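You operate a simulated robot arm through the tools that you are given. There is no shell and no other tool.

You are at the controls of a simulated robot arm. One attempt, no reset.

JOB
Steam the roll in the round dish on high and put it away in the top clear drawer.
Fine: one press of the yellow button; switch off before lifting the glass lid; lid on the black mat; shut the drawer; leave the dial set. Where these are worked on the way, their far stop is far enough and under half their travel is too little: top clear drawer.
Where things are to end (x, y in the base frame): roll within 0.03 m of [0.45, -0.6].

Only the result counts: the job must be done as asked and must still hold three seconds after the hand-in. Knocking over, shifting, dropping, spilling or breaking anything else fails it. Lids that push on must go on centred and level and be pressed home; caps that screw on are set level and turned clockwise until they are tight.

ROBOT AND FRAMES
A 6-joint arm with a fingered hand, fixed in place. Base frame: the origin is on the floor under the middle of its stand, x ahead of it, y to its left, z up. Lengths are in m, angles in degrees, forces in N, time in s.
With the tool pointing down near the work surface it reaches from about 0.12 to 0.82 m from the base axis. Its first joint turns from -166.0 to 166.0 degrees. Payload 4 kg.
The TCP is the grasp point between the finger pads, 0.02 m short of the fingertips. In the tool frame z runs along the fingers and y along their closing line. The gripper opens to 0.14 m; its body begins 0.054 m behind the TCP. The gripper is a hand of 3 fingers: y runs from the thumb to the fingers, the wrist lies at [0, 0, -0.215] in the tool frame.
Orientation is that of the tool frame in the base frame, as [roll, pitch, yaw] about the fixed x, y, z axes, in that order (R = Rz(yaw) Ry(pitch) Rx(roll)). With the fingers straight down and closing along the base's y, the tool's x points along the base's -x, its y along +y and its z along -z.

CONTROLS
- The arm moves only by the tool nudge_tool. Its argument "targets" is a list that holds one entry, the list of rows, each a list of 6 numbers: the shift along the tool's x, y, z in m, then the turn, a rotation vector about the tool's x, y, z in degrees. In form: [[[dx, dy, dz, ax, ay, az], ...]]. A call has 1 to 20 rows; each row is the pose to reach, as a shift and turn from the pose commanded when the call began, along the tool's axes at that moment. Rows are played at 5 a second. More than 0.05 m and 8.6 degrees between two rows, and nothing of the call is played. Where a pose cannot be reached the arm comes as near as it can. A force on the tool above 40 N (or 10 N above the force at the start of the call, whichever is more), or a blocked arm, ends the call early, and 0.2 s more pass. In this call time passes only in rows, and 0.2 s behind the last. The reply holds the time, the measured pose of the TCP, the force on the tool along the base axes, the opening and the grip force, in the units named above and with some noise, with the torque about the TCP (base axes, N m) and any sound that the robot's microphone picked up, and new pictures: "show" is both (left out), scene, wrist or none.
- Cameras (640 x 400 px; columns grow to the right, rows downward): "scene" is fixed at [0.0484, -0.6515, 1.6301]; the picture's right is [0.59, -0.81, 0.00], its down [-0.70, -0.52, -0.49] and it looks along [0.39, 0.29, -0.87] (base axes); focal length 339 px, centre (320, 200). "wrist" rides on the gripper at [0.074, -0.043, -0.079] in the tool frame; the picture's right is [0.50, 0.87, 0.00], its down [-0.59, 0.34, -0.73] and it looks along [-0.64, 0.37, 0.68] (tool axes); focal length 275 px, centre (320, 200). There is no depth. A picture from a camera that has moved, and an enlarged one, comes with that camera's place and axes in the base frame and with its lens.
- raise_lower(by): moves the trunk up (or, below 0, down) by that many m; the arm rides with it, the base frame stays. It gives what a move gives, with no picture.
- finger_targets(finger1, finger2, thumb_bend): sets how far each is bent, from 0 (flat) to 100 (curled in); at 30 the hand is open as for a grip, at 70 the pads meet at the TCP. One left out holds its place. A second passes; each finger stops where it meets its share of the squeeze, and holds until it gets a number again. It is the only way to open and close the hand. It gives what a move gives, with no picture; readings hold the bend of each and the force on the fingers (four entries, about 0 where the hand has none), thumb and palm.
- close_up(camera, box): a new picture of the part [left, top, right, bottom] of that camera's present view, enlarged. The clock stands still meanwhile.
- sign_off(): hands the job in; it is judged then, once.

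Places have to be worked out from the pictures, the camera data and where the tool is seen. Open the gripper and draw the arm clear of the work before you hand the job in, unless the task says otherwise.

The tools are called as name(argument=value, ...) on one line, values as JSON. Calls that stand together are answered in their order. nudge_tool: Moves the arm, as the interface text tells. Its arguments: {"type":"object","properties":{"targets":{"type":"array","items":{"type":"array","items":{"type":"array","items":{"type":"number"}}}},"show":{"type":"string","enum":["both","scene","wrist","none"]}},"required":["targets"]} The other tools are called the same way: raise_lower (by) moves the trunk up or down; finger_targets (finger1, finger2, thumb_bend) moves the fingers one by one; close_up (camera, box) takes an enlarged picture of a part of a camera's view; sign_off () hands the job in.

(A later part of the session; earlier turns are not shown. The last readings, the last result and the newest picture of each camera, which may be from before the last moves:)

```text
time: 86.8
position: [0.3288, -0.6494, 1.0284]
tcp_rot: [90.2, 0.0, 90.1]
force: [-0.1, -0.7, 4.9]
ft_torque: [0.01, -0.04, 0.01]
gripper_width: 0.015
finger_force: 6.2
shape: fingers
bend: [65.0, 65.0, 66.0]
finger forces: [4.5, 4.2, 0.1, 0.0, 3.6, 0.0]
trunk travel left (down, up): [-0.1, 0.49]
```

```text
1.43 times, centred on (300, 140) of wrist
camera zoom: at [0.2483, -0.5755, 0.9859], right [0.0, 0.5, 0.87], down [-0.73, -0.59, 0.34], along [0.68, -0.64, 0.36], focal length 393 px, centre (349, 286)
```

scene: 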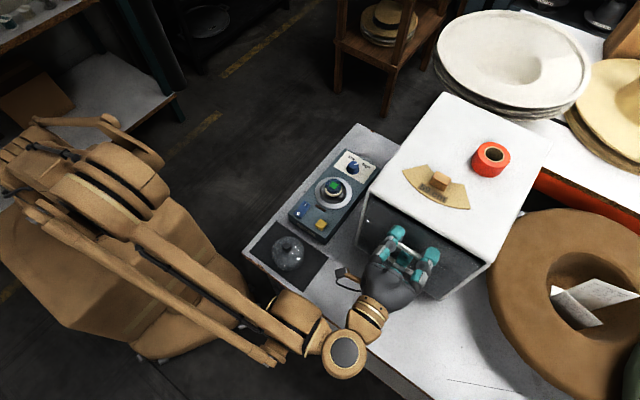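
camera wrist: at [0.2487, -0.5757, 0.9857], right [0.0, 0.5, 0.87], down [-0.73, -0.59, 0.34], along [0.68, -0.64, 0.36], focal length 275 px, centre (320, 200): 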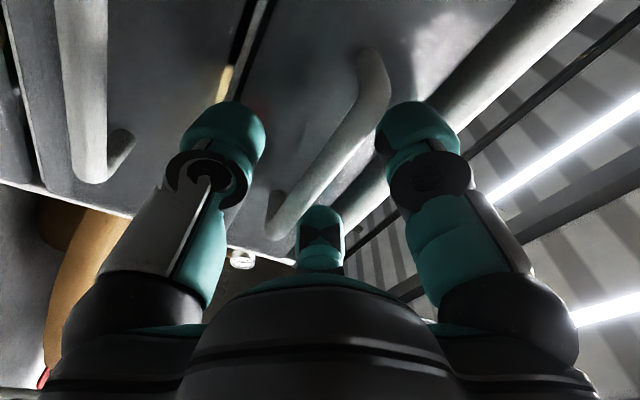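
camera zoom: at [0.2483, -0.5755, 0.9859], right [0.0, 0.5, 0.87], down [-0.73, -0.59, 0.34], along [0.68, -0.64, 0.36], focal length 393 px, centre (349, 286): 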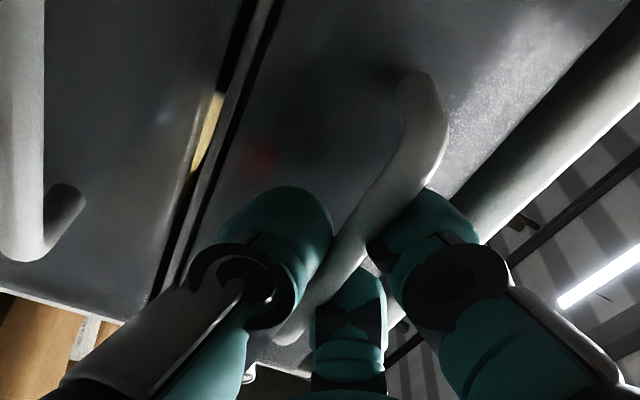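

Bar gripped. Pulling the drawer toward −x gently.

nudge_tool(targets=[[[0, -0.002, 0, 0, 0, 0], [0, -0.002, -0.015, 0, 0, 0], [0, -0.002, -0.03, 0, 0, 0], [0, -0.002, -0.05, 0, 0, 0], [0, -0.002, -0.07, 0, 0, 0]]])

close_up(camera="scene", box=[320, 180, 480, 320])

```text
time: 88.0
position: [0.2582, -0.65, 1.0278]
tcp_rot: [90.1, 0.0, 90.0]
force: [-0.4, -1.6, 17.2]
ft_torque: [0.01, -0.14, -0.01]
gripper_width: 0.0149
finger_force: 11.8
shape: fingers
bend: [65.0, 65.0, 67.0]
finger forces: [10.5, 9.8, 0.1, 0.0, 2.6, 0.0]
trunk travel left (down, up): [-0.1, 0.49]
camera wrist: at [0.1778, -0.5755, 0.9849], right [0.0, 0.5, 0.87], down [-0.73, -0.59, 0.34], along [0.68, -0.64, 0.37], focal length 275 px, centre (320, 200)
```

scene: 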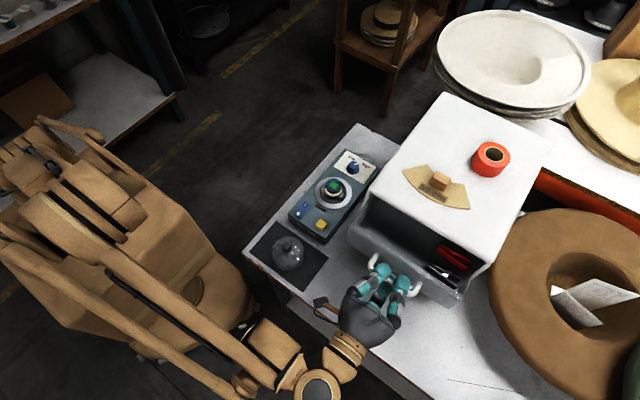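
wrist: 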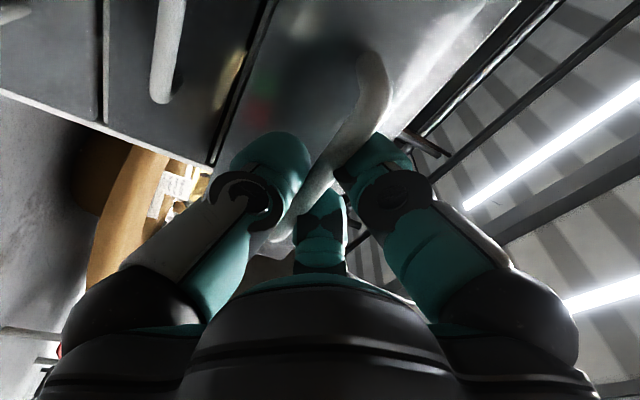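

```text
2.86 times, centred on (400, 250) of scene
camera zoom: at [0.0484, -0.6515, 1.6301], right [0.59, -0.81, 0.0], down [-0.7, -0.52, -0.49], along [0.39, 0.29, -0.87], focal length 968 px, centre (91, 57)
```

zoom: 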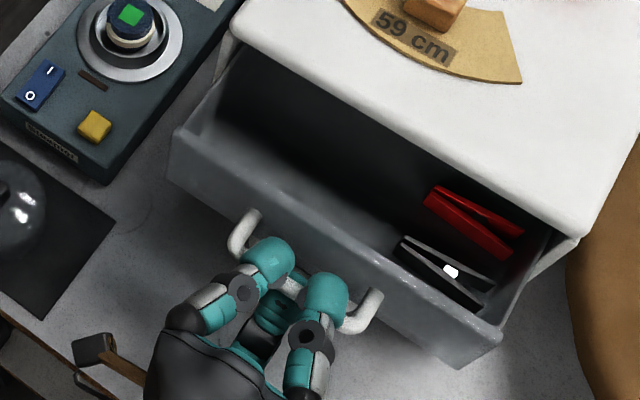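

Drawer opens (7 cm so far). I ease the height up 2.5 mm to relieve vertical load and keep pulling.

nudge_tool(targets=[[[0, 0.0025, -0.015, 0, 0, 0], [0, 0.0025, -0.03, 0, 0, 0], [0, 0.0025, -0.045, 0, 0, 0], [0, 0.0025, -0.06, 0, 0, 0], [0, 0.0025, -0.075, 0, 0, 0]]])

close_up(camera="scene", box=[300, 180, 480, 340])

```text
time: 89.2
position: [0.1829, -0.6513, 1.0297]
tcp_rot: [90.3, -0.1, 90.0]
force: [0.2, 3.5, -1.6]
ft_torque: [0.01, 0.05, 0.06]
gripper_width: 0.0142
finger_force: 5.0
shape: fingers
bend: [66.0, 66.0, 66.0]
finger forces: [2.1, 2.5, 0.0, 0.1, 5.3, 0.1]
trunk travel left (down, up): [-0.1, 0.49]
camera wrist: at [0.1032, -0.5772, 0.9874], right [0.0, 0.5, 0.87], down [-0.73, -0.59, 0.34], along [0.68, -0.64, 0.36], focal length 275 px, centre (320, 200)
```

scene: 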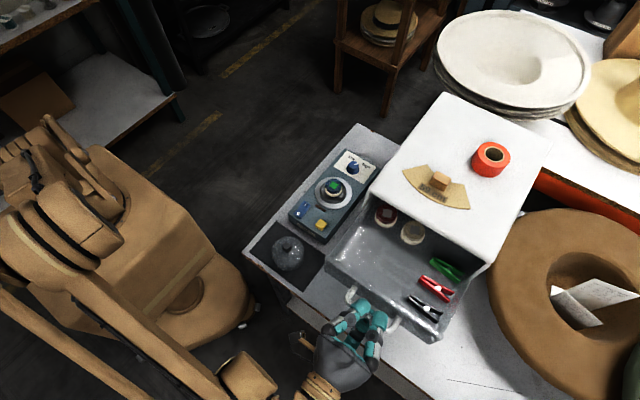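
wrist: 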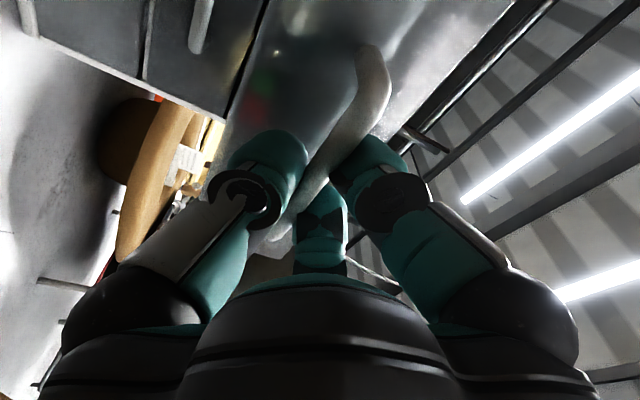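

```text
2.50 times, centred on (390, 260) of scene
camera zoom: at [0.0484, -0.6515, 1.6301], right [0.59, -0.81, 0.0], down [-0.7, -0.52, -0.49], along [0.39, 0.29, -0.87], focal length 847 px, centre (145, 50)
```

zoom: 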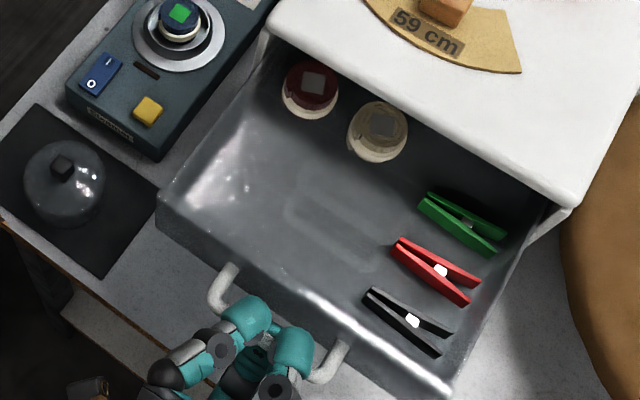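

Open 14.5 cm now; inside are two other rolls at the back and three clips on the right — the target spot (front-left) is free. I'll keep pulling toward the far stop for more working room.

nudge_tool(targets=[[[0, 0, -0.015, 0, 0, 0], [0, 0, -0.03, 0, 0, 0], [0, 0, -0.045, 0, 0, 0], [0, 0, -0.06, 0, 0, 0]]])

close_up(camera="scene", box=[300, 180, 480, 340])

```text
time: 90.2
position: [0.1215, -0.6513, 1.0289]
tcp_rot: [90.2, -0.1, 90.0]
force: [0.0, 1.3, -4.1]
ft_torque: [-0.01, 0.02, 0.03]
gripper_width: 0.014
finger_force: 4.8
shape: fingers
bend: [67.0, 67.0, 66.0]
finger forces: [1.6, 1.9, 0.0, 0.0, 5.6, 0.0]
trunk travel left (down, up): [-0.1, 0.49]
camera wrist: at [0.0426, -0.5769, 0.988], right [0.0, 0.5, 0.87], down [-0.73, -0.59, 0.34], along [0.68, -0.64, 0.36], focal length 275 px, centre (320, 200)
```

scene: 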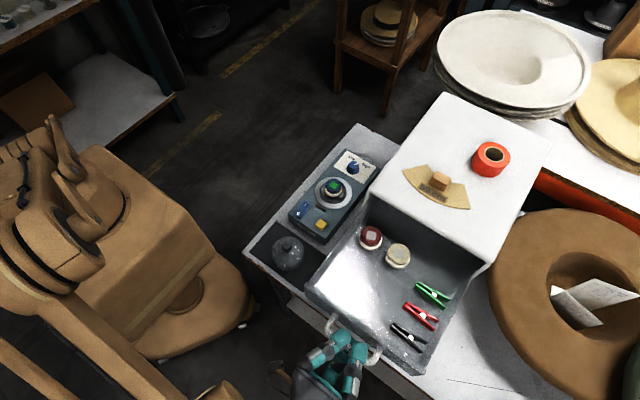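
wrist: 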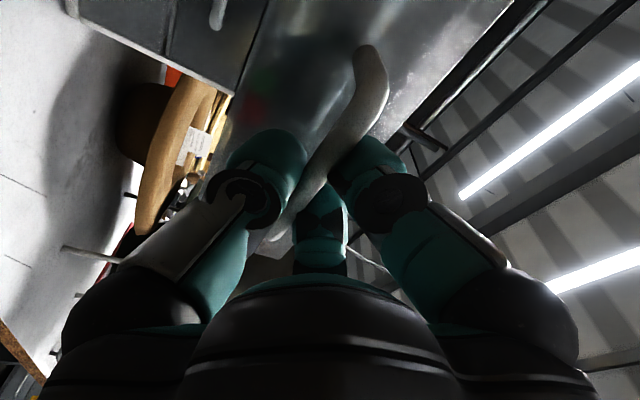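

```text
2.50 times, centred on (390, 260) of scene
camera zoom: at [0.0484, -0.6515, 1.6301], right [0.59, -0.81, 0.0], down [-0.7, -0.52, -0.49], along [0.39, 0.29, -0.87], focal length 847 px, centre (145, 50)
```

zoom: 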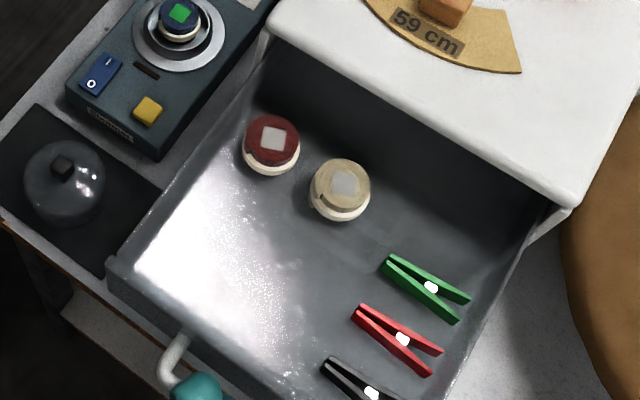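

Open ~20.7 cm, well beyond half of any plausible travel, with the target spot clear of the cabinet. Releasing the handle and backing off.

finger_targets(finger1=52, finger2=52, thumb_bend=52)

nudge_tool(targets=[[[0, 0, -0.02, 0, 0, 0], [0, 0, -0.04, 0, 0, 0], [0, 0, -0.065, 0, 0, 0], [0, 0.04, -0.065, 0, 0, 0], [0, 0.08, -0.065, 0, 0, 0], [0, 0.12, -0.065, 0, 0, 0]]])

close_up(camera="scene", box=[290, 190, 470, 370])

```text
time: 91.2
position: [0.1232, -0.6516, 1.0302]
tcp_rot: [90.2, 0.0, 89.9]
force: [0.2, 0.4, -0.6]
ft_torque: [-0.01, 0.02, -0.01]
gripper_width: 0.0571
finger_force: 0.0
shape: fingers
bend: [52.0, 52.0, 52.0]
finger forces: [0.0, 0.0, 0.0, 0.0, 0.2, 0.0]
trunk travel left (down, up): [-0.1, 0.49]
```

```text
time: 92.6
position: [0.0599, -0.6486, 1.1521]
tcp_rot: [90.2, 0.0, 90.1]
force: [-0.3, 0.2, 0.5]
ft_torque: [-0.02, -0.01, 0.04]
gripper_width: 0.057
finger_force: 0.0
shape: fingers
bend: [52.0, 52.0, 52.0]
finger forces: [0.0, 0.0, 0.0, 0.0, 0.0, 0.0]
trunk travel left (down, up): [-0.1, 0.49]
camera wrist: at [-0.0199, -0.5745, 1.1092], right [0.0, 0.5, 0.87], down [-0.73, -0.59, 0.34], along [0.68, -0.64, 0.36], focal length 275 px, centre (320, 200)
```

scene: 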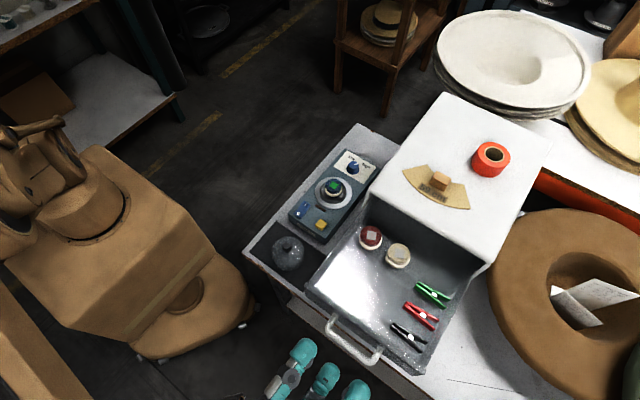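
wrist: 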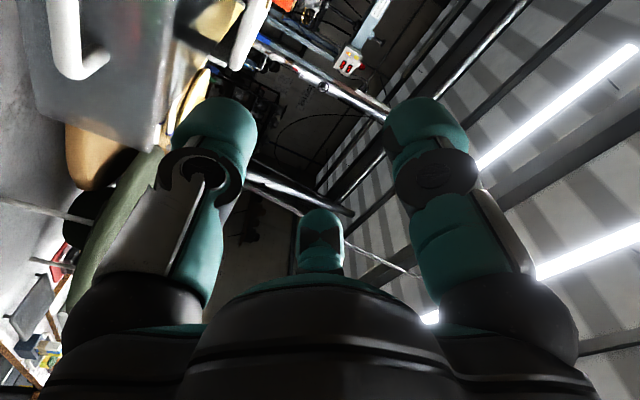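

```text
2.22 times, centred on (380, 280) of scene
camera zoom: at [0.0484, -0.6515, 1.6301], right [0.59, -0.81, 0.0], down [-0.7, -0.52, -0.49], along [0.39, 0.29, -0.87], focal length 753 px, centre (187, 22)
```

zoom: 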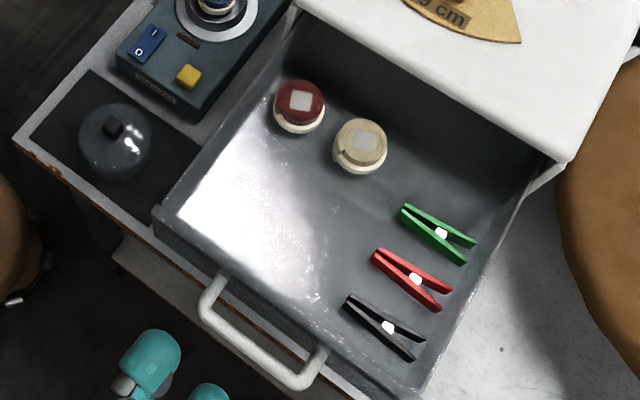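

Drawer stays put; its bar now solves to x≈0.128, so it is open ≈0.205 m and the roll must go to about (0.245, −0.60). Now re-orient the tool to pointing down.

nudge_tool(targets=[[[0, 0.03, 0, 0, 0, 0], [0, 0.05, 0, 8.2, 0, 0], [0, 0.05, 0, 16.4, 0, 0], [0, 0.05, 0, 24.6, 0, 0], [0, 0.05, 0, 32.8, 0, 0], [0, 0.05, 0, 41, 0, 0], [0, 0.05, 0, 49.2, 0, 0], [0, 0.05, 0, 57.4, 0, 0], [0, 0.05, 0, 65.6, 0, 0], [0, 0.05, 0, 73.8, 0, 0], [0, 0.05, 0, 82, 0, 0], [0, 0.05, 0, 89.9, 0, 0]]], show="none")

```text
time: 95.2
position: [0.0612, -0.6506, 1.2014]
tcp_rot: [-179.6, -0.1, 90.0]
force: [-0.4, 0.1, 0.3]
ft_torque: [0.0, -0.01, 0.01]
gripper_width: 0.0576
finger_force: 0.0
shape: fingers
bend: [52.0, 52.0, 52.0]
finger forces: [0.0, 0.0, 0.0, 0.0, 0.1, 0.1]
trunk travel left (down, up): [-0.1, 0.49]
```

Yaw 90° turns out ideal for the drawer too (gap between the two fingers faces the stored rolls), so I keep it and move over the steamed roll in the dish.

nudge_tool(targets=[[[0.0247, 0.0386, 0, -0.4, 0, 0], [0.0494, 0.0772, 0, -0.4, 0, 0], [0.0741, 0.1158, 0, -0.4, 0, 0], [0.0988, 0.1544, 0, -0.4, 0, 0], [0.1235, 0.193, 0, -0.4, 0, 0], [0.1482, 0.2316, 0, -0.4, 0, 0], [0.1729, 0.2702, 0, -0.4, 0, 0], [0.1976, 0.3088, 0, -0.4, 0, 0], [0.2223, 0.3474, 0, -0.4, 0, 0], [0.247, 0.386, 0, -0.4, 0, 0], [0.247, 0.386, 0.05, -0.4, 0, 0], [0.247, 0.386, 0.1, -0.4, 0, 0], [0.247, 0.386, 0.15, -0.4, 0, 0], [0.247, 0.386, 0.19, -0.4, 0, 0]]])

close_up(camera="wrist", box=[160, 0, 480, 200])

close_up(camera="scene", box=[290, 140, 380, 230])

```text
time: 98.2
position: [0.4436, -0.4041, 1.0102]
tcp_rot: [179.8, -0.1, 90.1]
force: [-0.4, 0.3, 0.3]
ft_torque: [0.0, 0.03, 0.0]
gripper_width: 0.0571
finger_force: 0.0
shape: fingers
bend: [52.0, 52.0, 52.0]
finger forces: [0.1, 0.0, 0.1, 0.1, 0.0, 0.1]
trunk travel left (down, up): [-0.1, 0.49]
camera wrist: at [0.4006, -0.33, 1.0903], right [0.87, 0.5, 0.0], down [0.34, -0.59, 0.74], along [0.37, -0.64, -0.68], focal length 275 px, centre (320, 200)
```

scene: 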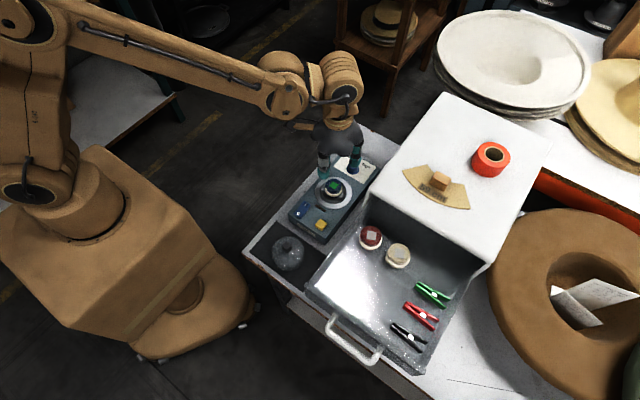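
wrist: 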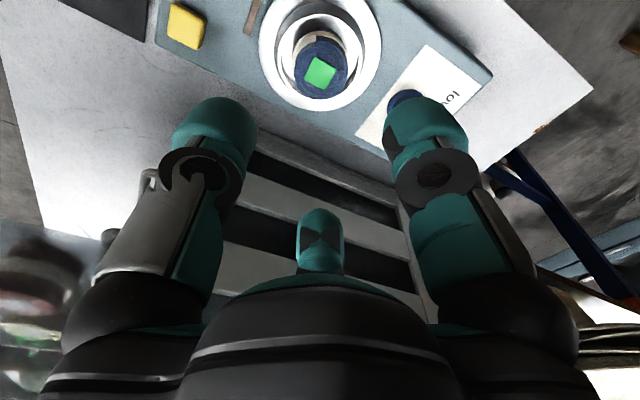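

```text
2.00 times, centred on (320, 100) of wrist
camera zoom: at [0.4006, -0.33, 1.0903], right [0.87, 0.5, 0.0], down [0.34, -0.59, 0.74], along [0.37, -0.64, -0.68], focal length 551 px, centre (320, 400)
```

zoom: 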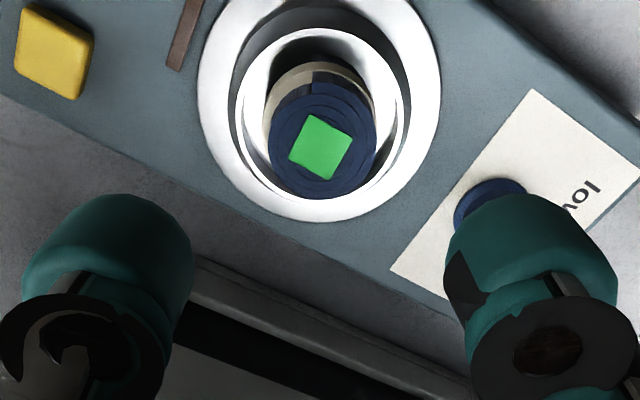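

```text
4.44 times, centred on (335, 185) of scene
camera zoom: at [0.0484, -0.6515, 1.6301], right [0.59, -0.81, 0.0], down [-0.7, -0.52, -0.49], along [0.39, 0.29, -0.87], focal length 1506 px, centre (253, 267)
```

zoom: 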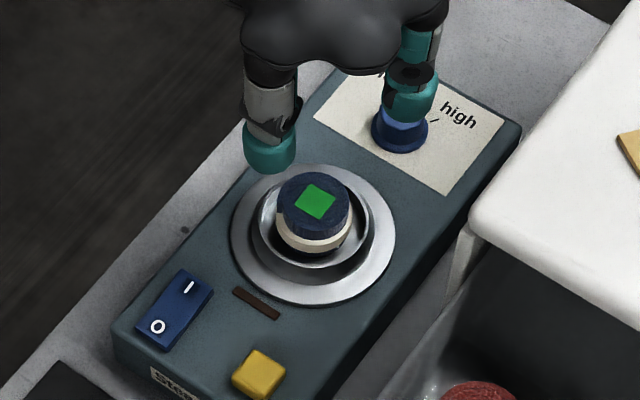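

Roll top triangulates to (0.446, −0.4065, 0.872), diameter ≈0.042. Opening slightly and descending around it, stopping above the dish ring.

finger_targets(finger1=50, finger2=50, thumb_bend=50)

nudge_tool(targets=[[[-0.002, 0.0025, 0.04, 0, 0, 0], [-0.002, 0.0025, 0.08, 0, 0, 0], [-0.002, 0.0025, 0.105, 0, 0, 0], [-0.002, 0.0025, 0.12, 0, 0, 0]]])

close_up(camera="wrist", box=[160, 60, 480, 260])

close_up(camera="scene", box=[300, 150, 370, 220])

```text
time: 99.2
position: [0.4436, -0.4043, 1.0128]
tcp_rot: [179.9, -0.1, 90.0]
force: [-0.5, -0.1, -0.3]
ft_torque: [0.0, 0.03, -0.01]
gripper_width: 0.0635
finger_force: 0.0
shape: fingers
bend: [50.0, 50.0, 50.0]
finger forces: [0.0, 0.0, 0.1, 0.0, 0.0, 0.0]
trunk travel left (down, up): [-0.1, 0.49]
```

```text
time: 100.2
position: [0.449, -0.4058, 0.8931]
tcp_rot: [179.8, -0.1, 89.9]
force: [0.1, 0.0, -0.5]
ft_torque: [-0.03, 0.0, -0.01]
gripper_width: 0.0634
finger_force: 0.1
shape: fingers
bend: [50.0, 50.0, 50.0]
finger forces: [0.0, 0.0, 0.0, 0.1, 0.0, 0.1]
trunk travel left (down, up): [-0.1, 0.49]
camera wrist: at [0.4058, -0.3314, 0.9715], right [0.87, 0.5, 0.0], down [0.34, -0.59, 0.74], along [0.37, -0.64, -0.68], focal length 275 px, centre (320, 200)
```

scene: 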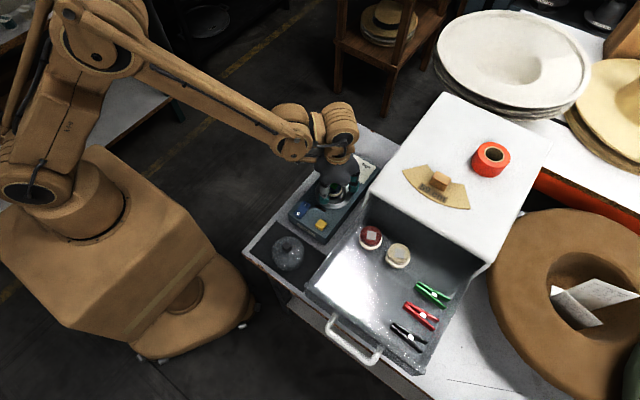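
wrist: 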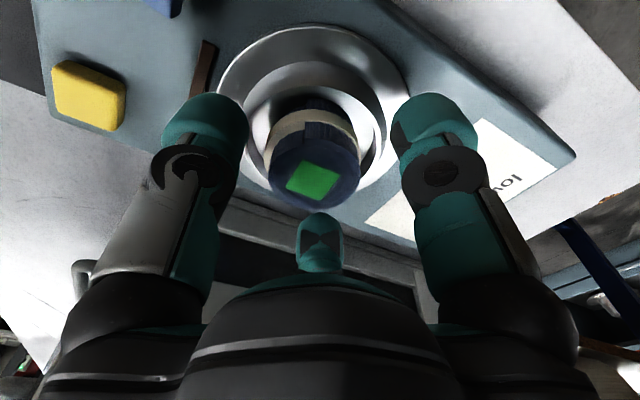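

```text
2.00 times, centred on (320, 160) of wrist
camera zoom: at [0.4058, -0.3314, 0.9715], right [0.87, 0.5, 0.0], down [0.34, -0.59, 0.74], along [0.37, -0.64, -0.68], focal length 551 px, centre (320, 280)
```

zoom: 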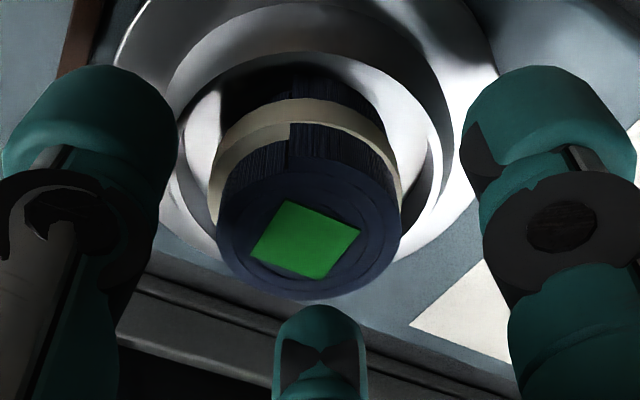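

```text
5.71 times, centred on (335, 185) of scene
camera zoom: at [0.0484, -0.6515, 1.6301], right [0.59, -0.81, 0.0], down [-0.7, -0.52, -0.49], along [0.39, 0.29, -0.87], focal length 1937 px, centre (234, 286)
```

zoom: 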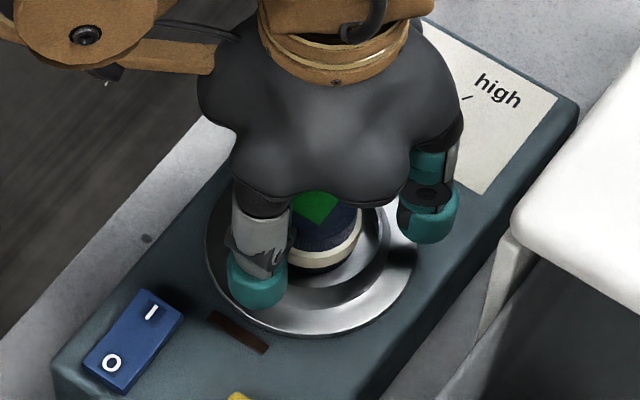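

Refined roll top: (0.445, −0.407, 0.878). Shifting 3.5 mm and lowering 1 cm more.

nudge_tool(targets=[[[-0.001, -0.0035, 0.004, 0, 0, 0], [-0.001, -0.0035, 0.008, 0, 0, 0], [-0.001, -0.0035, 0.011, 0, 0, 0]]], show="none")

close_up(camera="wrist", box=[160, 60, 480, 260])

close_up(camera="scene", box=[300, 150, 370, 220])

```text
time: 101.0
position: [0.4458, -0.4066, 0.8797]
tcp_rot: [179.7, -0.1, 89.9]
force: [-0.3, -1.1, 0.3]
ft_torque: [0.01, 0.01, 0.02]
gripper_width: 0.0638
finger_force: 0.4
shape: fingers
bend: [50.0, 50.0, 50.0]
finger forces: [0.2, 0.1, 0.0, 0.0, 0.5, 0.0]
trunk travel left (down, up): [-0.1, 0.49]
```

```text
2.00 times, centred on (320, 160) of wrist
camera zoom: at [0.4019, -0.3318, 0.9595], right [0.87, 0.5, 0.0], down [0.34, -0.59, 0.74], along [0.37, -0.64, -0.68], focal length 551 px, centre (320, 280)
```

zoom: 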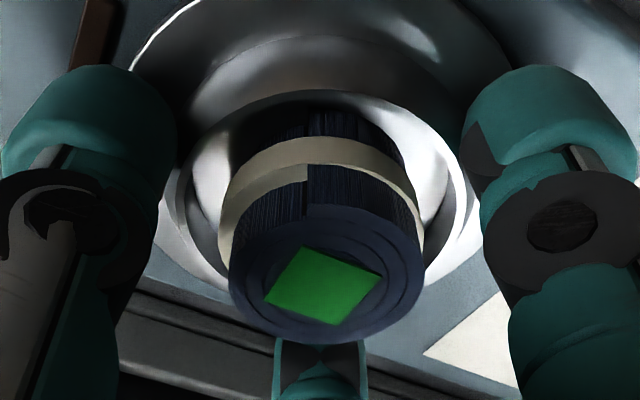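

```text
5.71 times, centred on (335, 185) of scene
camera zoom: at [0.0484, -0.6515, 1.6301], right [0.59, -0.81, 0.0], down [-0.7, -0.52, -0.49], along [0.39, 0.29, -0.87], focal length 1937 px, centre (234, 286)
```

zoom: 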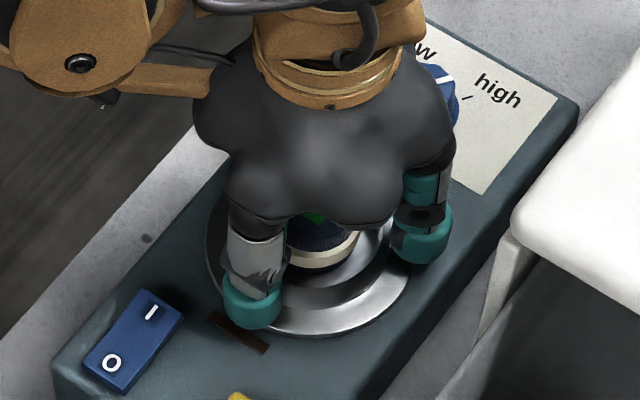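

Well centred, only feather contact (0.5 N at the thumb on the dish rim). Closing on the roll.

finger_targets(finger1=65, finger2=65, thumb_bend=65)

close_up(camera="wrist", box=[160, 60, 480, 260])

```text
time: 102.0
position: [0.4451, -0.4067, 0.8811]
tcp_rot: [179.7, 0.0, 90.1]
force: [-9.5, -1.7, 4.4]
ft_torque: [-0.02, 0.24, 0.1]
gripper_width: 0.0576
finger_force: 18.8
shape: fingers
bend: [53.0, 54.0, 54.0]
finger forces: [8.4, 8.1, 0.0, 0.0, 22.6, 0.1]
trunk travel left (down, up): [-0.1, 0.49]
```

```text
2.00 times, centred on (320, 160) of wrist
camera zoom: at [0.4007, -0.332, 0.9601], right [0.87, 0.5, 0.0], down [0.34, -0.59, 0.74], along [0.37, -0.64, -0.68], focal length 551 px, centre (320, 280)
```

zoom: 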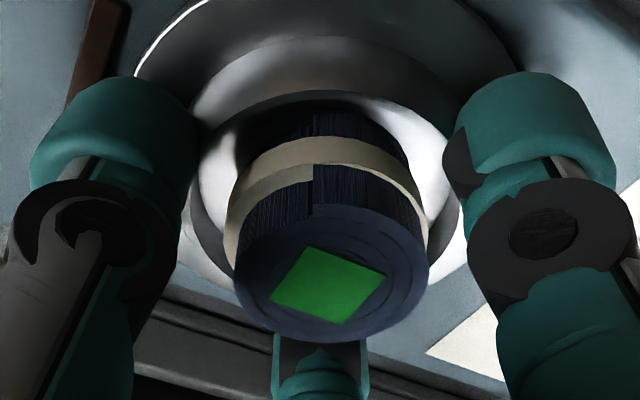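

The fingers stopped early (bend 54) on the dish's raised inner ring, not the roll. Opening again and raising 8 mm before retrying.

finger_targets(finger1=50, finger2=50, thumb_bend=50)

nudge_tool(targets=[[[0, 0, -0.004, 0, 0, 0], [0, 0, -0.008, 0, 0, 0]]], show="none")

close_up(camera="wrist", box=[160, 60, 480, 260])

close_up(camera="scene", box=[300, 150, 370, 220])

```text
time: 103.0
position: [0.4456, -0.4062, 0.8805]
tcp_rot: [179.8, -0.1, 90.0]
force: [0.7, -0.3, 0.8]
ft_torque: [-0.03, 0.02, 0.0]
gripper_width: 0.0641
finger_force: 0.2
shape: fingers
bend: [50.0, 50.0, 50.0]
finger forces: [0.1, 0.0, 0.0, 0.0, 0.2, 0.1]
trunk travel left (down, up): [-0.1, 0.49]
```

```text
time: 103.6
position: [0.4456, -0.406, 0.8877]
tcp_rot: [179.8, -0.1, 89.9]
force: [0.6, -0.1, 0.7]
ft_torque: [0.03, 0.01, -0.02]
gripper_width: 0.0638
finger_force: 0.0
shape: fingers
bend: [50.0, 50.0, 50.0]
finger forces: [0.0, 0.1, 0.1, 0.0, 0.0, 0.0]
trunk travel left (down, up): [-0.1, 0.49]
```

```text
2.00 times, centred on (320, 160) of wrist
camera zoom: at [0.4015, -0.332, 0.9669], right [0.87, 0.5, 0.0], down [0.34, -0.59, 0.74], along [0.37, -0.64, -0.68], focal length 551 px, centre (320, 280)
```

zoom: 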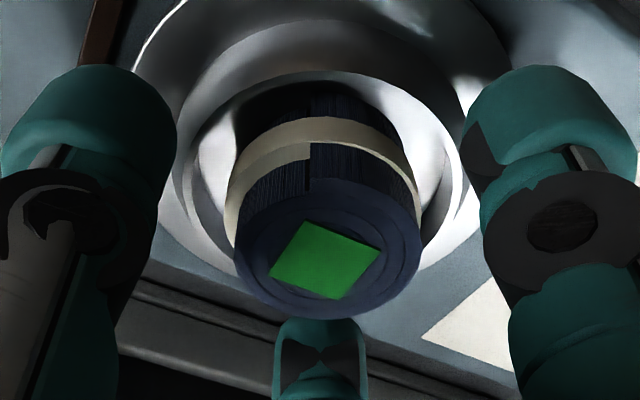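

```text
5.71 times, centred on (335, 185) of scene
camera zoom: at [0.0484, -0.6515, 1.6301], right [0.59, -0.81, 0.0], down [-0.7, -0.52, -0.49], along [0.39, 0.29, -0.87], focal length 1937 px, centre (234, 286)
```

zoom: 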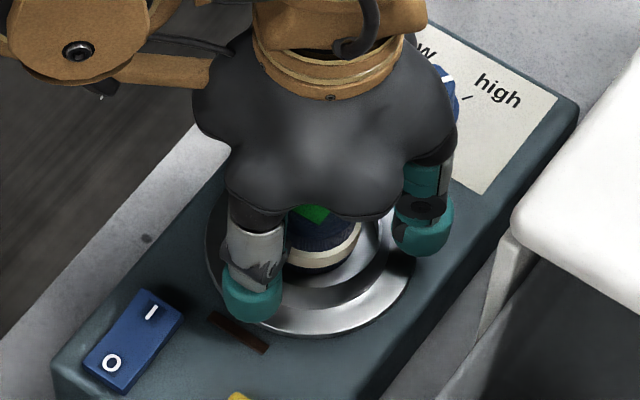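

Dish unmoved. Closing again in a first stage to see where contact comes.

finger_targets(finger1=58, finger2=58, thumb_bend=58)

```text
time: 104.6
position: [0.4455, -0.4061, 0.8883]
tcp_rot: [179.7, -0.1, 90.0]
force: [-0.7, -0.4, 4.5]
ft_torque: [0.01, 0.03, 0.02]
gripper_width: 0.0507
finger_force: 5.2
shape: fingers
bend: [55.0, 55.0, 55.0]
finger forces: [3.3, 2.1, 0.1, 0.0, 3.9, 0.0]
trunk travel left (down, up): [-0.1, 0.49]
```

close_up(camera="wrist", box=[160, 60, 480, 260])

close_up(camera="scene", box=[305, 160, 365, 215])

```text
2.00 times, centred on (320, 160) of wrist
camera zoom: at [0.4012, -0.3318, 0.9671], right [0.87, 0.5, 0.0], down [0.34, -0.59, 0.74], along [0.37, -0.64, -0.68], focal length 551 px, centre (320, 280)
```

zoom: 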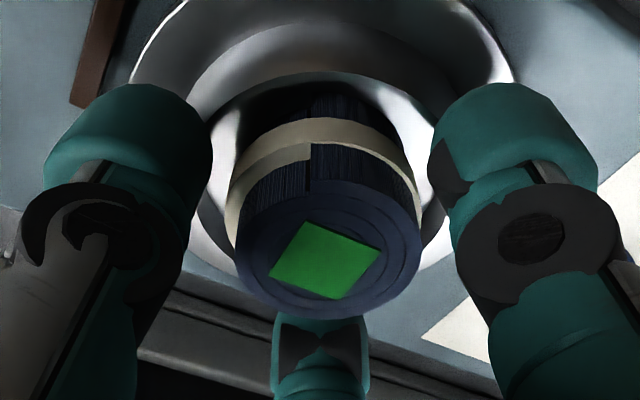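

```text
7.27 times, centred on (335, 188) of scene
camera zoom: at [0.0484, -0.6515, 1.6301], right [0.59, -0.81, 0.0], down [-0.7, -0.52, -0.49], along [0.39, 0.29, -0.87], focal length 2465 px, centre (211, 291)
```

zoom: 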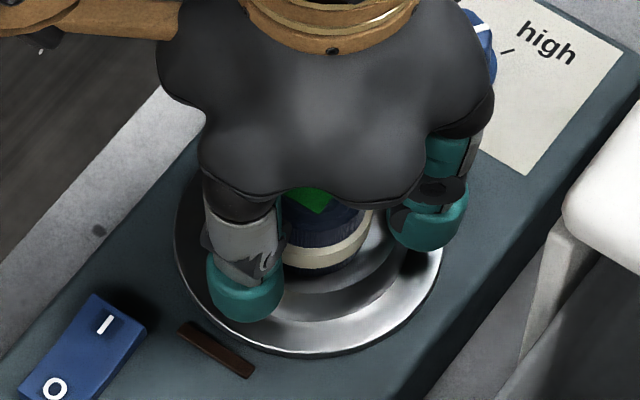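

There's still a gap to the roll: tips rest on the ring. Fingertips evidently reach ~25 mm past the TCP, so I open, raise 4 mm more, and close again.

finger_targets(finger1=51, finger2=51, thumb_bend=51)

nudge_tool(targets=[[[0, 0, -0.0045, 0, 0, 0]]], show="none")

finger_targets(finger1=58, finger2=58, thumb_bend=58)

close_up(camera="wrist", box=[160, 60, 480, 260])

```text
time: 105.6
position: [0.444, -0.4065, 0.8874]
tcp_rot: [179.8, -0.1, 90.0]
force: [-0.1, 0.4, 1.3]
ft_torque: [-0.05, -0.03, -0.01]
gripper_width: 0.0602
finger_force: 0.0
shape: fingers
bend: [51.0, 51.0, 51.0]
finger forces: [0.0, 0.0, 0.0, 0.0, 0.0, 0.0]
trunk travel left (down, up): [-0.1, 0.49]
```

```text
time: 106.0
position: [0.4453, -0.4066, 0.8915]
tcp_rot: [179.7, -0.1, 90.0]
force: [0.4, 0.0, -0.9]
ft_torque: [-0.02, 0.0, 0.0]
gripper_width: 0.0605
finger_force: 0.1
shape: fingers
bend: [51.0, 51.0, 51.0]
finger forces: [0.1, 0.1, 0.0, 0.0, 0.0, 0.1]
trunk travel left (down, up): [-0.1, 0.49]
```

```text
time: 107.0
position: [0.4449, -0.4065, 0.8913]
tcp_rot: [179.9, -0.1, 90.0]
force: [-0.8, 0.0, 0.4]
ft_torque: [-0.01, 0.02, 0.01]
gripper_width: 0.042
finger_force: 0.1
shape: fingers
bend: [57.0, 57.0, 57.0]
finger forces: [0.0, 0.1, 0.1, 0.0, 0.0, 0.0]
trunk travel left (down, up): [-0.1, 0.49]
```

```text
2.00 times, centred on (320, 160) of wrist
camera zoom: at [0.4016, -0.332, 0.9712], right [0.87, 0.5, 0.0], down [0.34, -0.59, 0.74], along [0.37, -0.64, -0.68], focal length 551 px, centre (320, 280)
```

zoom: 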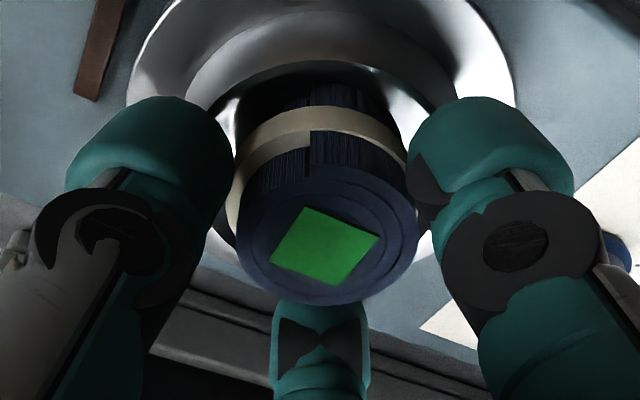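

Clear of the ring now (bend 57, no force). Closing further to grip the roll itself.

finger_targets(finger1=65, finger2=65, thumb_bend=65)

close_up(camera="wrist", box=[160, 60, 480, 260])

```text
time: 108.0
position: [0.4452, -0.4075, 0.8908]
tcp_rot: [179.8, -0.1, 90.0]
force: [0.0, -0.2, 0.7]
ft_torque: [-0.03, 0.0, 0.01]
gripper_width: 0.0353
finger_force: 11.9
shape: fingers
bend: [59.0, 60.0, 61.0]
finger forces: [7.7, 7.2, 0.0, 0.0, 9.7, 0.1]
trunk travel left (down, up): [-0.1, 0.49]
```

```text
2.00 times, centred on (320, 160) of wrist
camera zoom: at [0.4015, -0.332, 0.9712], right [0.87, 0.5, 0.0], down [0.34, -0.59, 0.74], along [0.37, -0.64, -0.68], focal length 551 px, centre (320, 280)
```

zoom: 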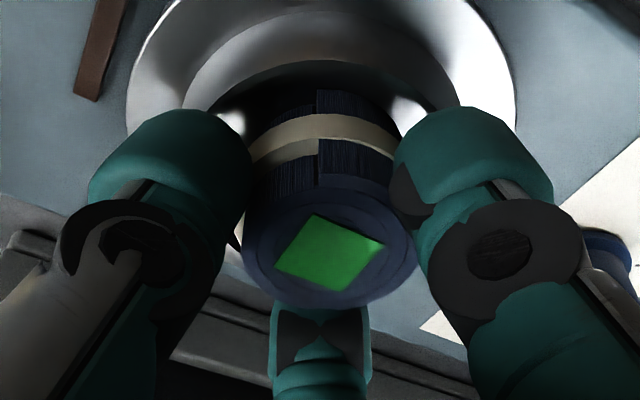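

Roll gripped with 7–10 N per finger. Lifting slowly.

nudge_tool(targets=[[[0, 0, -0.005, 0, 0, 0], [0, 0, -0.015, 0, 0, 0], [0, 0, -0.03, 0, 0, 0], [0, 0, -0.05, 0, 0, 0]]])

close_up(camera="wrist", box=[160, 60, 480, 260])

close_up(camera="scene", box=[300, 140, 380, 220])

```text
time: 109.0
position: [0.4449, -0.4073, 0.9424]
tcp_rot: [179.8, -0.1, 90.0]
force: [1.1, -0.4, 0.7]
ft_torque: [0.01, 0.03, -0.04]
gripper_width: 0.0352
finger_force: 12.1
shape: fingers
bend: [59.0, 60.0, 61.0]
finger forces: [7.7, 7.0, 0.0, 0.0, 9.6, 0.0]
trunk travel left (down, up): [-0.1, 0.49]
camera wrist: at [0.4021, -0.3326, 1.0208], right [0.87, 0.5, 0.0], down [0.34, -0.59, 0.74], along [0.37, -0.64, -0.68], focal length 275 px, centre (320, 200)
```

scene: 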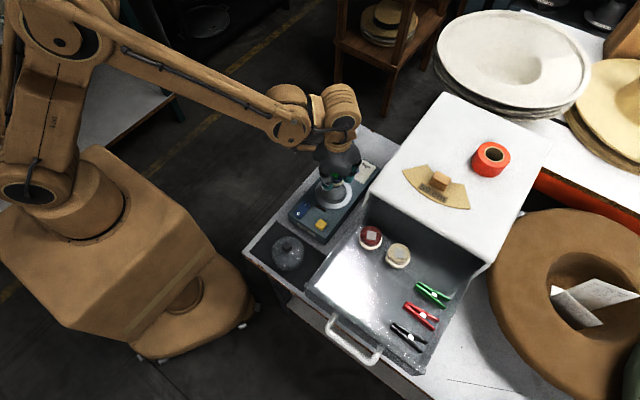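
wrist: 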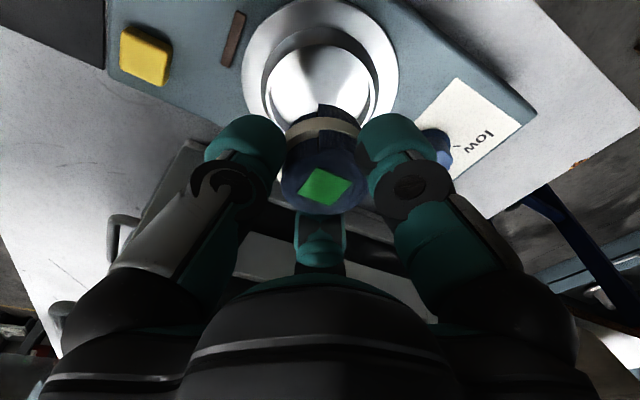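

```text
2.00 times, centred on (320, 160) of wrist
camera zoom: at [0.4021, -0.3326, 1.0208], right [0.87, 0.5, 0.0], down [0.34, -0.59, 0.74], along [0.37, -0.64, -0.68], focal length 551 px, centre (320, 280)
```

zoom: 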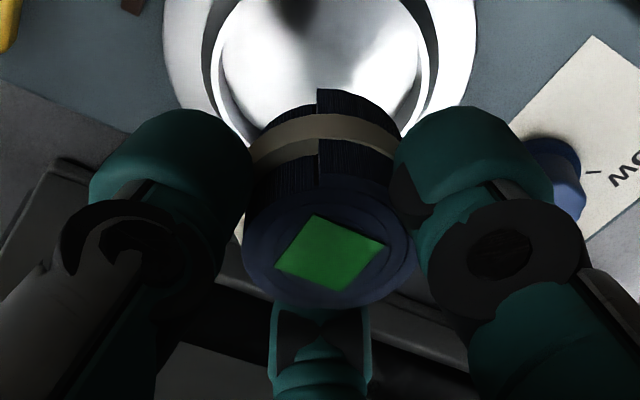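

```text
5.00 times, centred on (340, 180) of scene
camera zoom: at [0.0484, -0.6515, 1.6301], right [0.59, -0.81, 0.0], down [-0.7, -0.52, -0.49], along [0.39, 0.29, -0.87], focal length 1695 px, centre (220, 300)
```

zoom: 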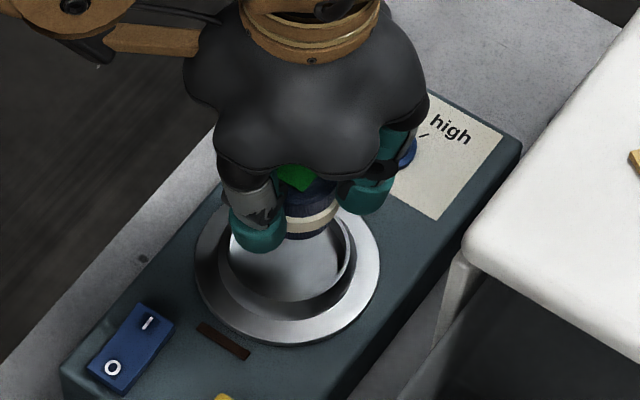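

Roll is out of the dish, dial still on high. I'll raise to ~1.17, carry it over the open drawer to (0.245, −0.60), and look before lowering.

nudge_tool(targets=[[[0, 0, -0.045, 0, 0, 0], [0, 0, -0.09, 0, 0, 0], [0, 0, -0.135, 0, 0, 0], [0, 0, -0.18, 0, 0, 0], [0, 0, -0.225, 0, 0, 0], [-0.0276, -0.0286, -0.225, 0, 0, 0], [-0.0551, -0.0571, -0.225, 0, 0, 0], [-0.0827, -0.0857, -0.225, 0, 0, 0], [-0.1103, -0.1143, -0.225, 0, 0, 0], [-0.1379, -0.1429, -0.225, 0, 0, 0], [-0.1654, -0.1714, -0.225, 0, 0, 0], [-0.192, -0.2, -0.225, 0, 0, 0]]])

close_up(camera="wrist", box=[120, 0, 520, 260])

close_up(camera="scene", box=[290, 190, 470, 350])

```text
time: 111.6
position: [0.2428, -0.6001, 1.1633]
tcp_rot: [179.7, -0.1, 90.0]
force: [-1.2, -0.4, -1.1]
ft_torque: [-0.01, 0.0, 0.02]
gripper_width: 0.0349
finger_force: 11.5
shape: fingers
bend: [59.0, 60.0, 61.0]
finger forces: [7.6, 7.1, 0.1, 0.1, 9.4, 0.0]
trunk travel left (down, up): [-0.1, 0.49]
camera wrist: at [0.1993, -0.5263, 1.243], right [0.87, 0.5, 0.0], down [0.34, -0.59, 0.74], along [0.37, -0.64, -0.68], focal length 275 px, centre (320, 200)
```

scene: 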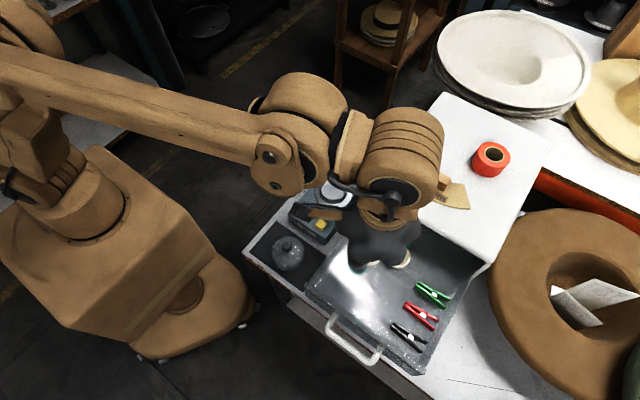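
wrist: 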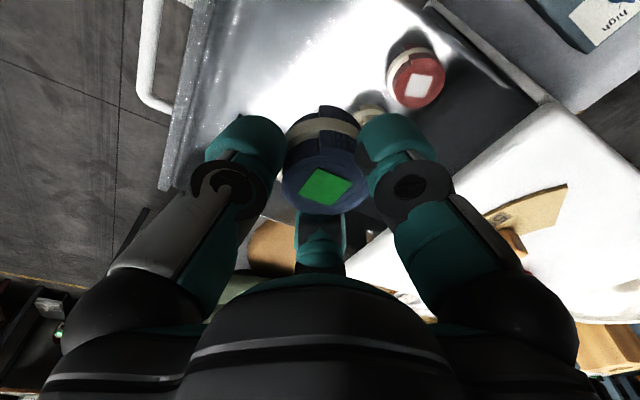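

```text
1.54 times, centred on (320, 130) of wrist
camera zoom: at [0.1993, -0.5263, 1.243], right [0.87, 0.5, 0.0], down [0.34, -0.59, 0.74], along [0.37, -0.64, -0.68], focal length 424 px, centre (320, 308)
```

zoom: 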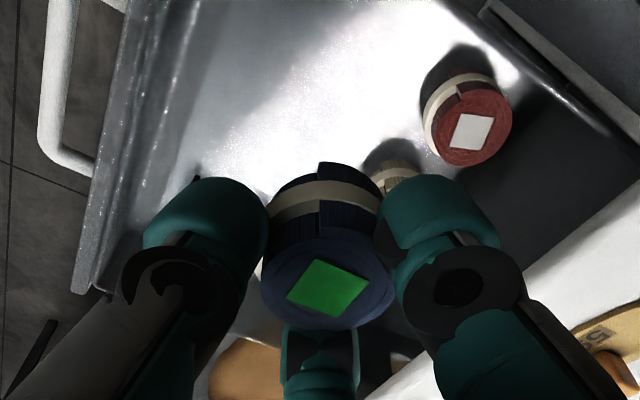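

```text
2.50 times, centred on (380, 270) of scene
camera zoom: at [0.0484, -0.6515, 1.6301], right [0.59, -0.81, 0.0], down [-0.7, -0.52, -0.49], along [0.39, 0.29, -0.87], focal length 847 px, centre (170, 25)
```

zoom: 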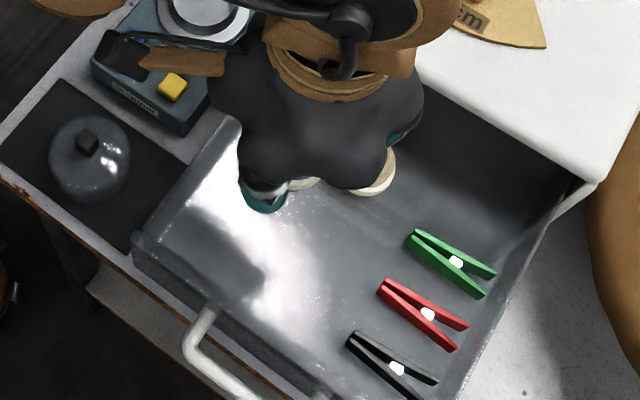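

The red stored roll's top solves to (0.3215, −0.575, 1.02), so the drawer floor is ≈0.985 and my TCP should end near 1.032. I rotate 15° and bias the spot slightly to (0.240, −0.609) for clearance from the wall, then lower.

nudge_tool(targets=[[[-0.005, -0.002, 0.02, 0, 0, 7.5], [-0.009, -0.003, 0.045, 0, 0, 15], [-0.009, -0.003, 0.075, 0, 0, 15], [-0.009, -0.003, 0.1, 0, 0, 15]]])

close_up(camera="wrist", box=[120, 0, 520, 260])

close_up(camera="scene", box=[310, 200, 430, 320])

```text
time: 112.6
position: [0.2406, -0.6072, 1.0655]
tcp_rot: [179.7, -0.2, 74.9]
force: [-0.7, 0.2, 0.2]
ft_torque: [0.01, 0.02, -0.02]
gripper_width: 0.0348
finger_force: 12.0
shape: fingers
bend: [59.0, 60.0, 61.0]
finger forces: [7.5, 7.1, 0.0, 0.1, 9.4, 0.0]
trunk travel left (down, up): [-0.1, 0.49]
camera wrist: at [0.2181, -0.5251, 1.1438], right [0.97, 0.26, 0.0], down [0.17, -0.66, 0.73], along [0.19, -0.71, -0.68], focal length 275 px, centre (320, 200)
```

scene: 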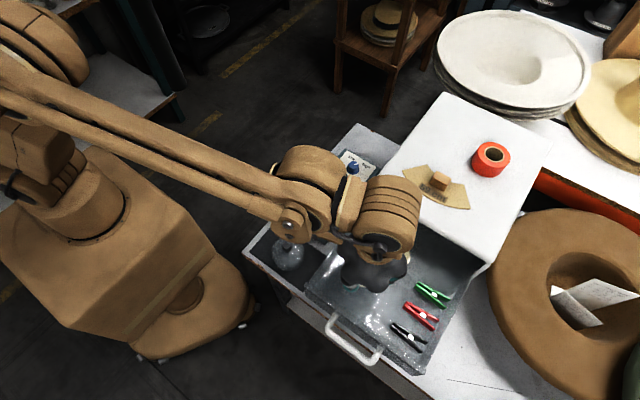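
wrist: 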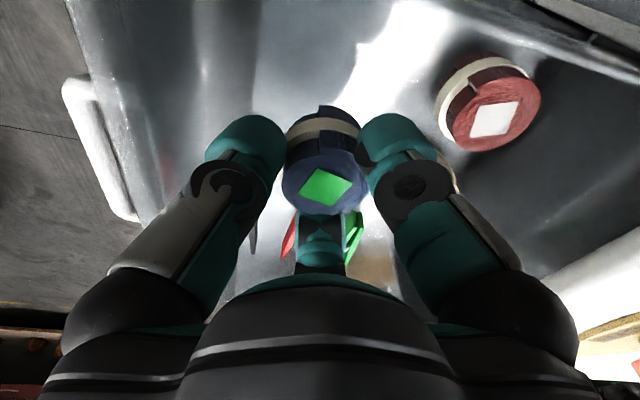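

```text
1.54 times, centred on (320, 130) of wrist
camera zoom: at [0.2181, -0.5251, 1.1438], right [0.97, 0.26, 0.0], down [0.17, -0.66, 0.73], along [0.19, -0.71, -0.68], focal length 424 px, centre (320, 308)
```

zoom: 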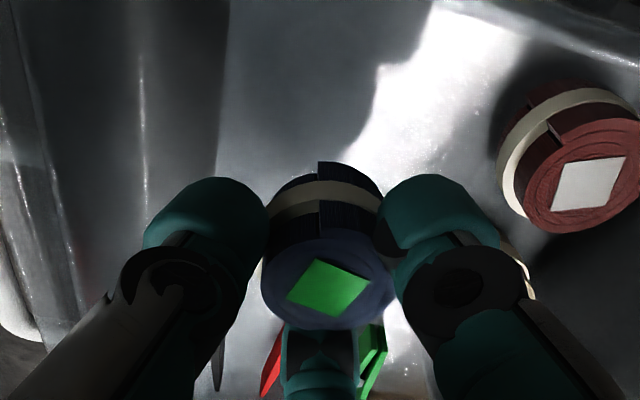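

```text
3.33 times, centred on (370, 260) of scene
camera zoom: at [0.0484, -0.6515, 1.6301], right [0.59, -0.81, 0.0], down [-0.7, -0.52, -0.49], along [0.39, 0.29, -0.87], focal length 1130 px, centre (153, 0)
```

zoom: 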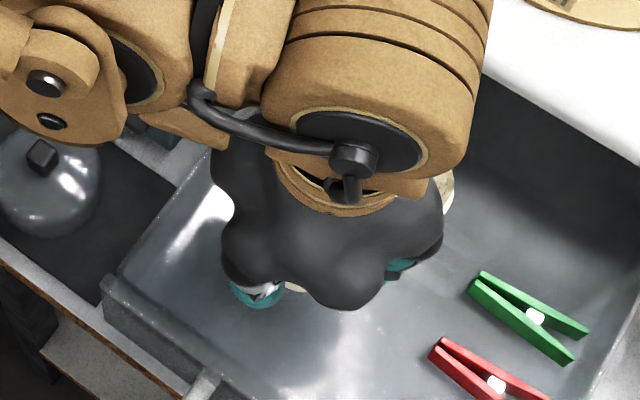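

Clear all round. Lowering further toward the drawer floor.

nudge_tool(targets=[[[0, 0, 0.01, 0, 0, 0], [0, 0, 0.018, 0, 0, 0], [0, 0, 0.024, 0, 0, 0]]], show="none")

close_up(camera="wrist", box=[120, 0, 520, 260])

```text
time: 113.4
position: [0.2405, -0.6094, 1.041]
tcp_rot: [179.8, -0.1, 74.9]
force: [-1.0, 0.6, 0.5]
ft_torque: [-0.05, 0.01, 0.01]
gripper_width: 0.0348
finger_force: 11.8
shape: fingers
bend: [59.0, 60.0, 61.0]
finger forces: [7.6, 7.2, 0.0, 0.0, 9.3, 0.0]
trunk travel left (down, up): [-0.1, 0.49]
```

```text
1.54 times, centred on (320, 130) of wrist
camera zoom: at [0.2188, -0.5257, 1.1204], right [0.97, 0.26, 0.0], down [0.17, -0.66, 0.73], along [0.19, -0.71, -0.68], focal length 424 px, centre (320, 308)
```

zoom: 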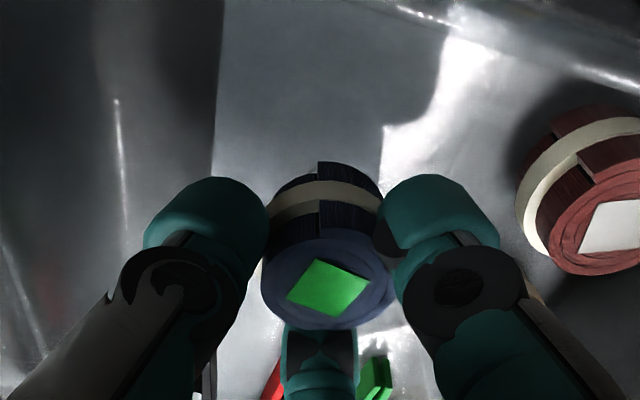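

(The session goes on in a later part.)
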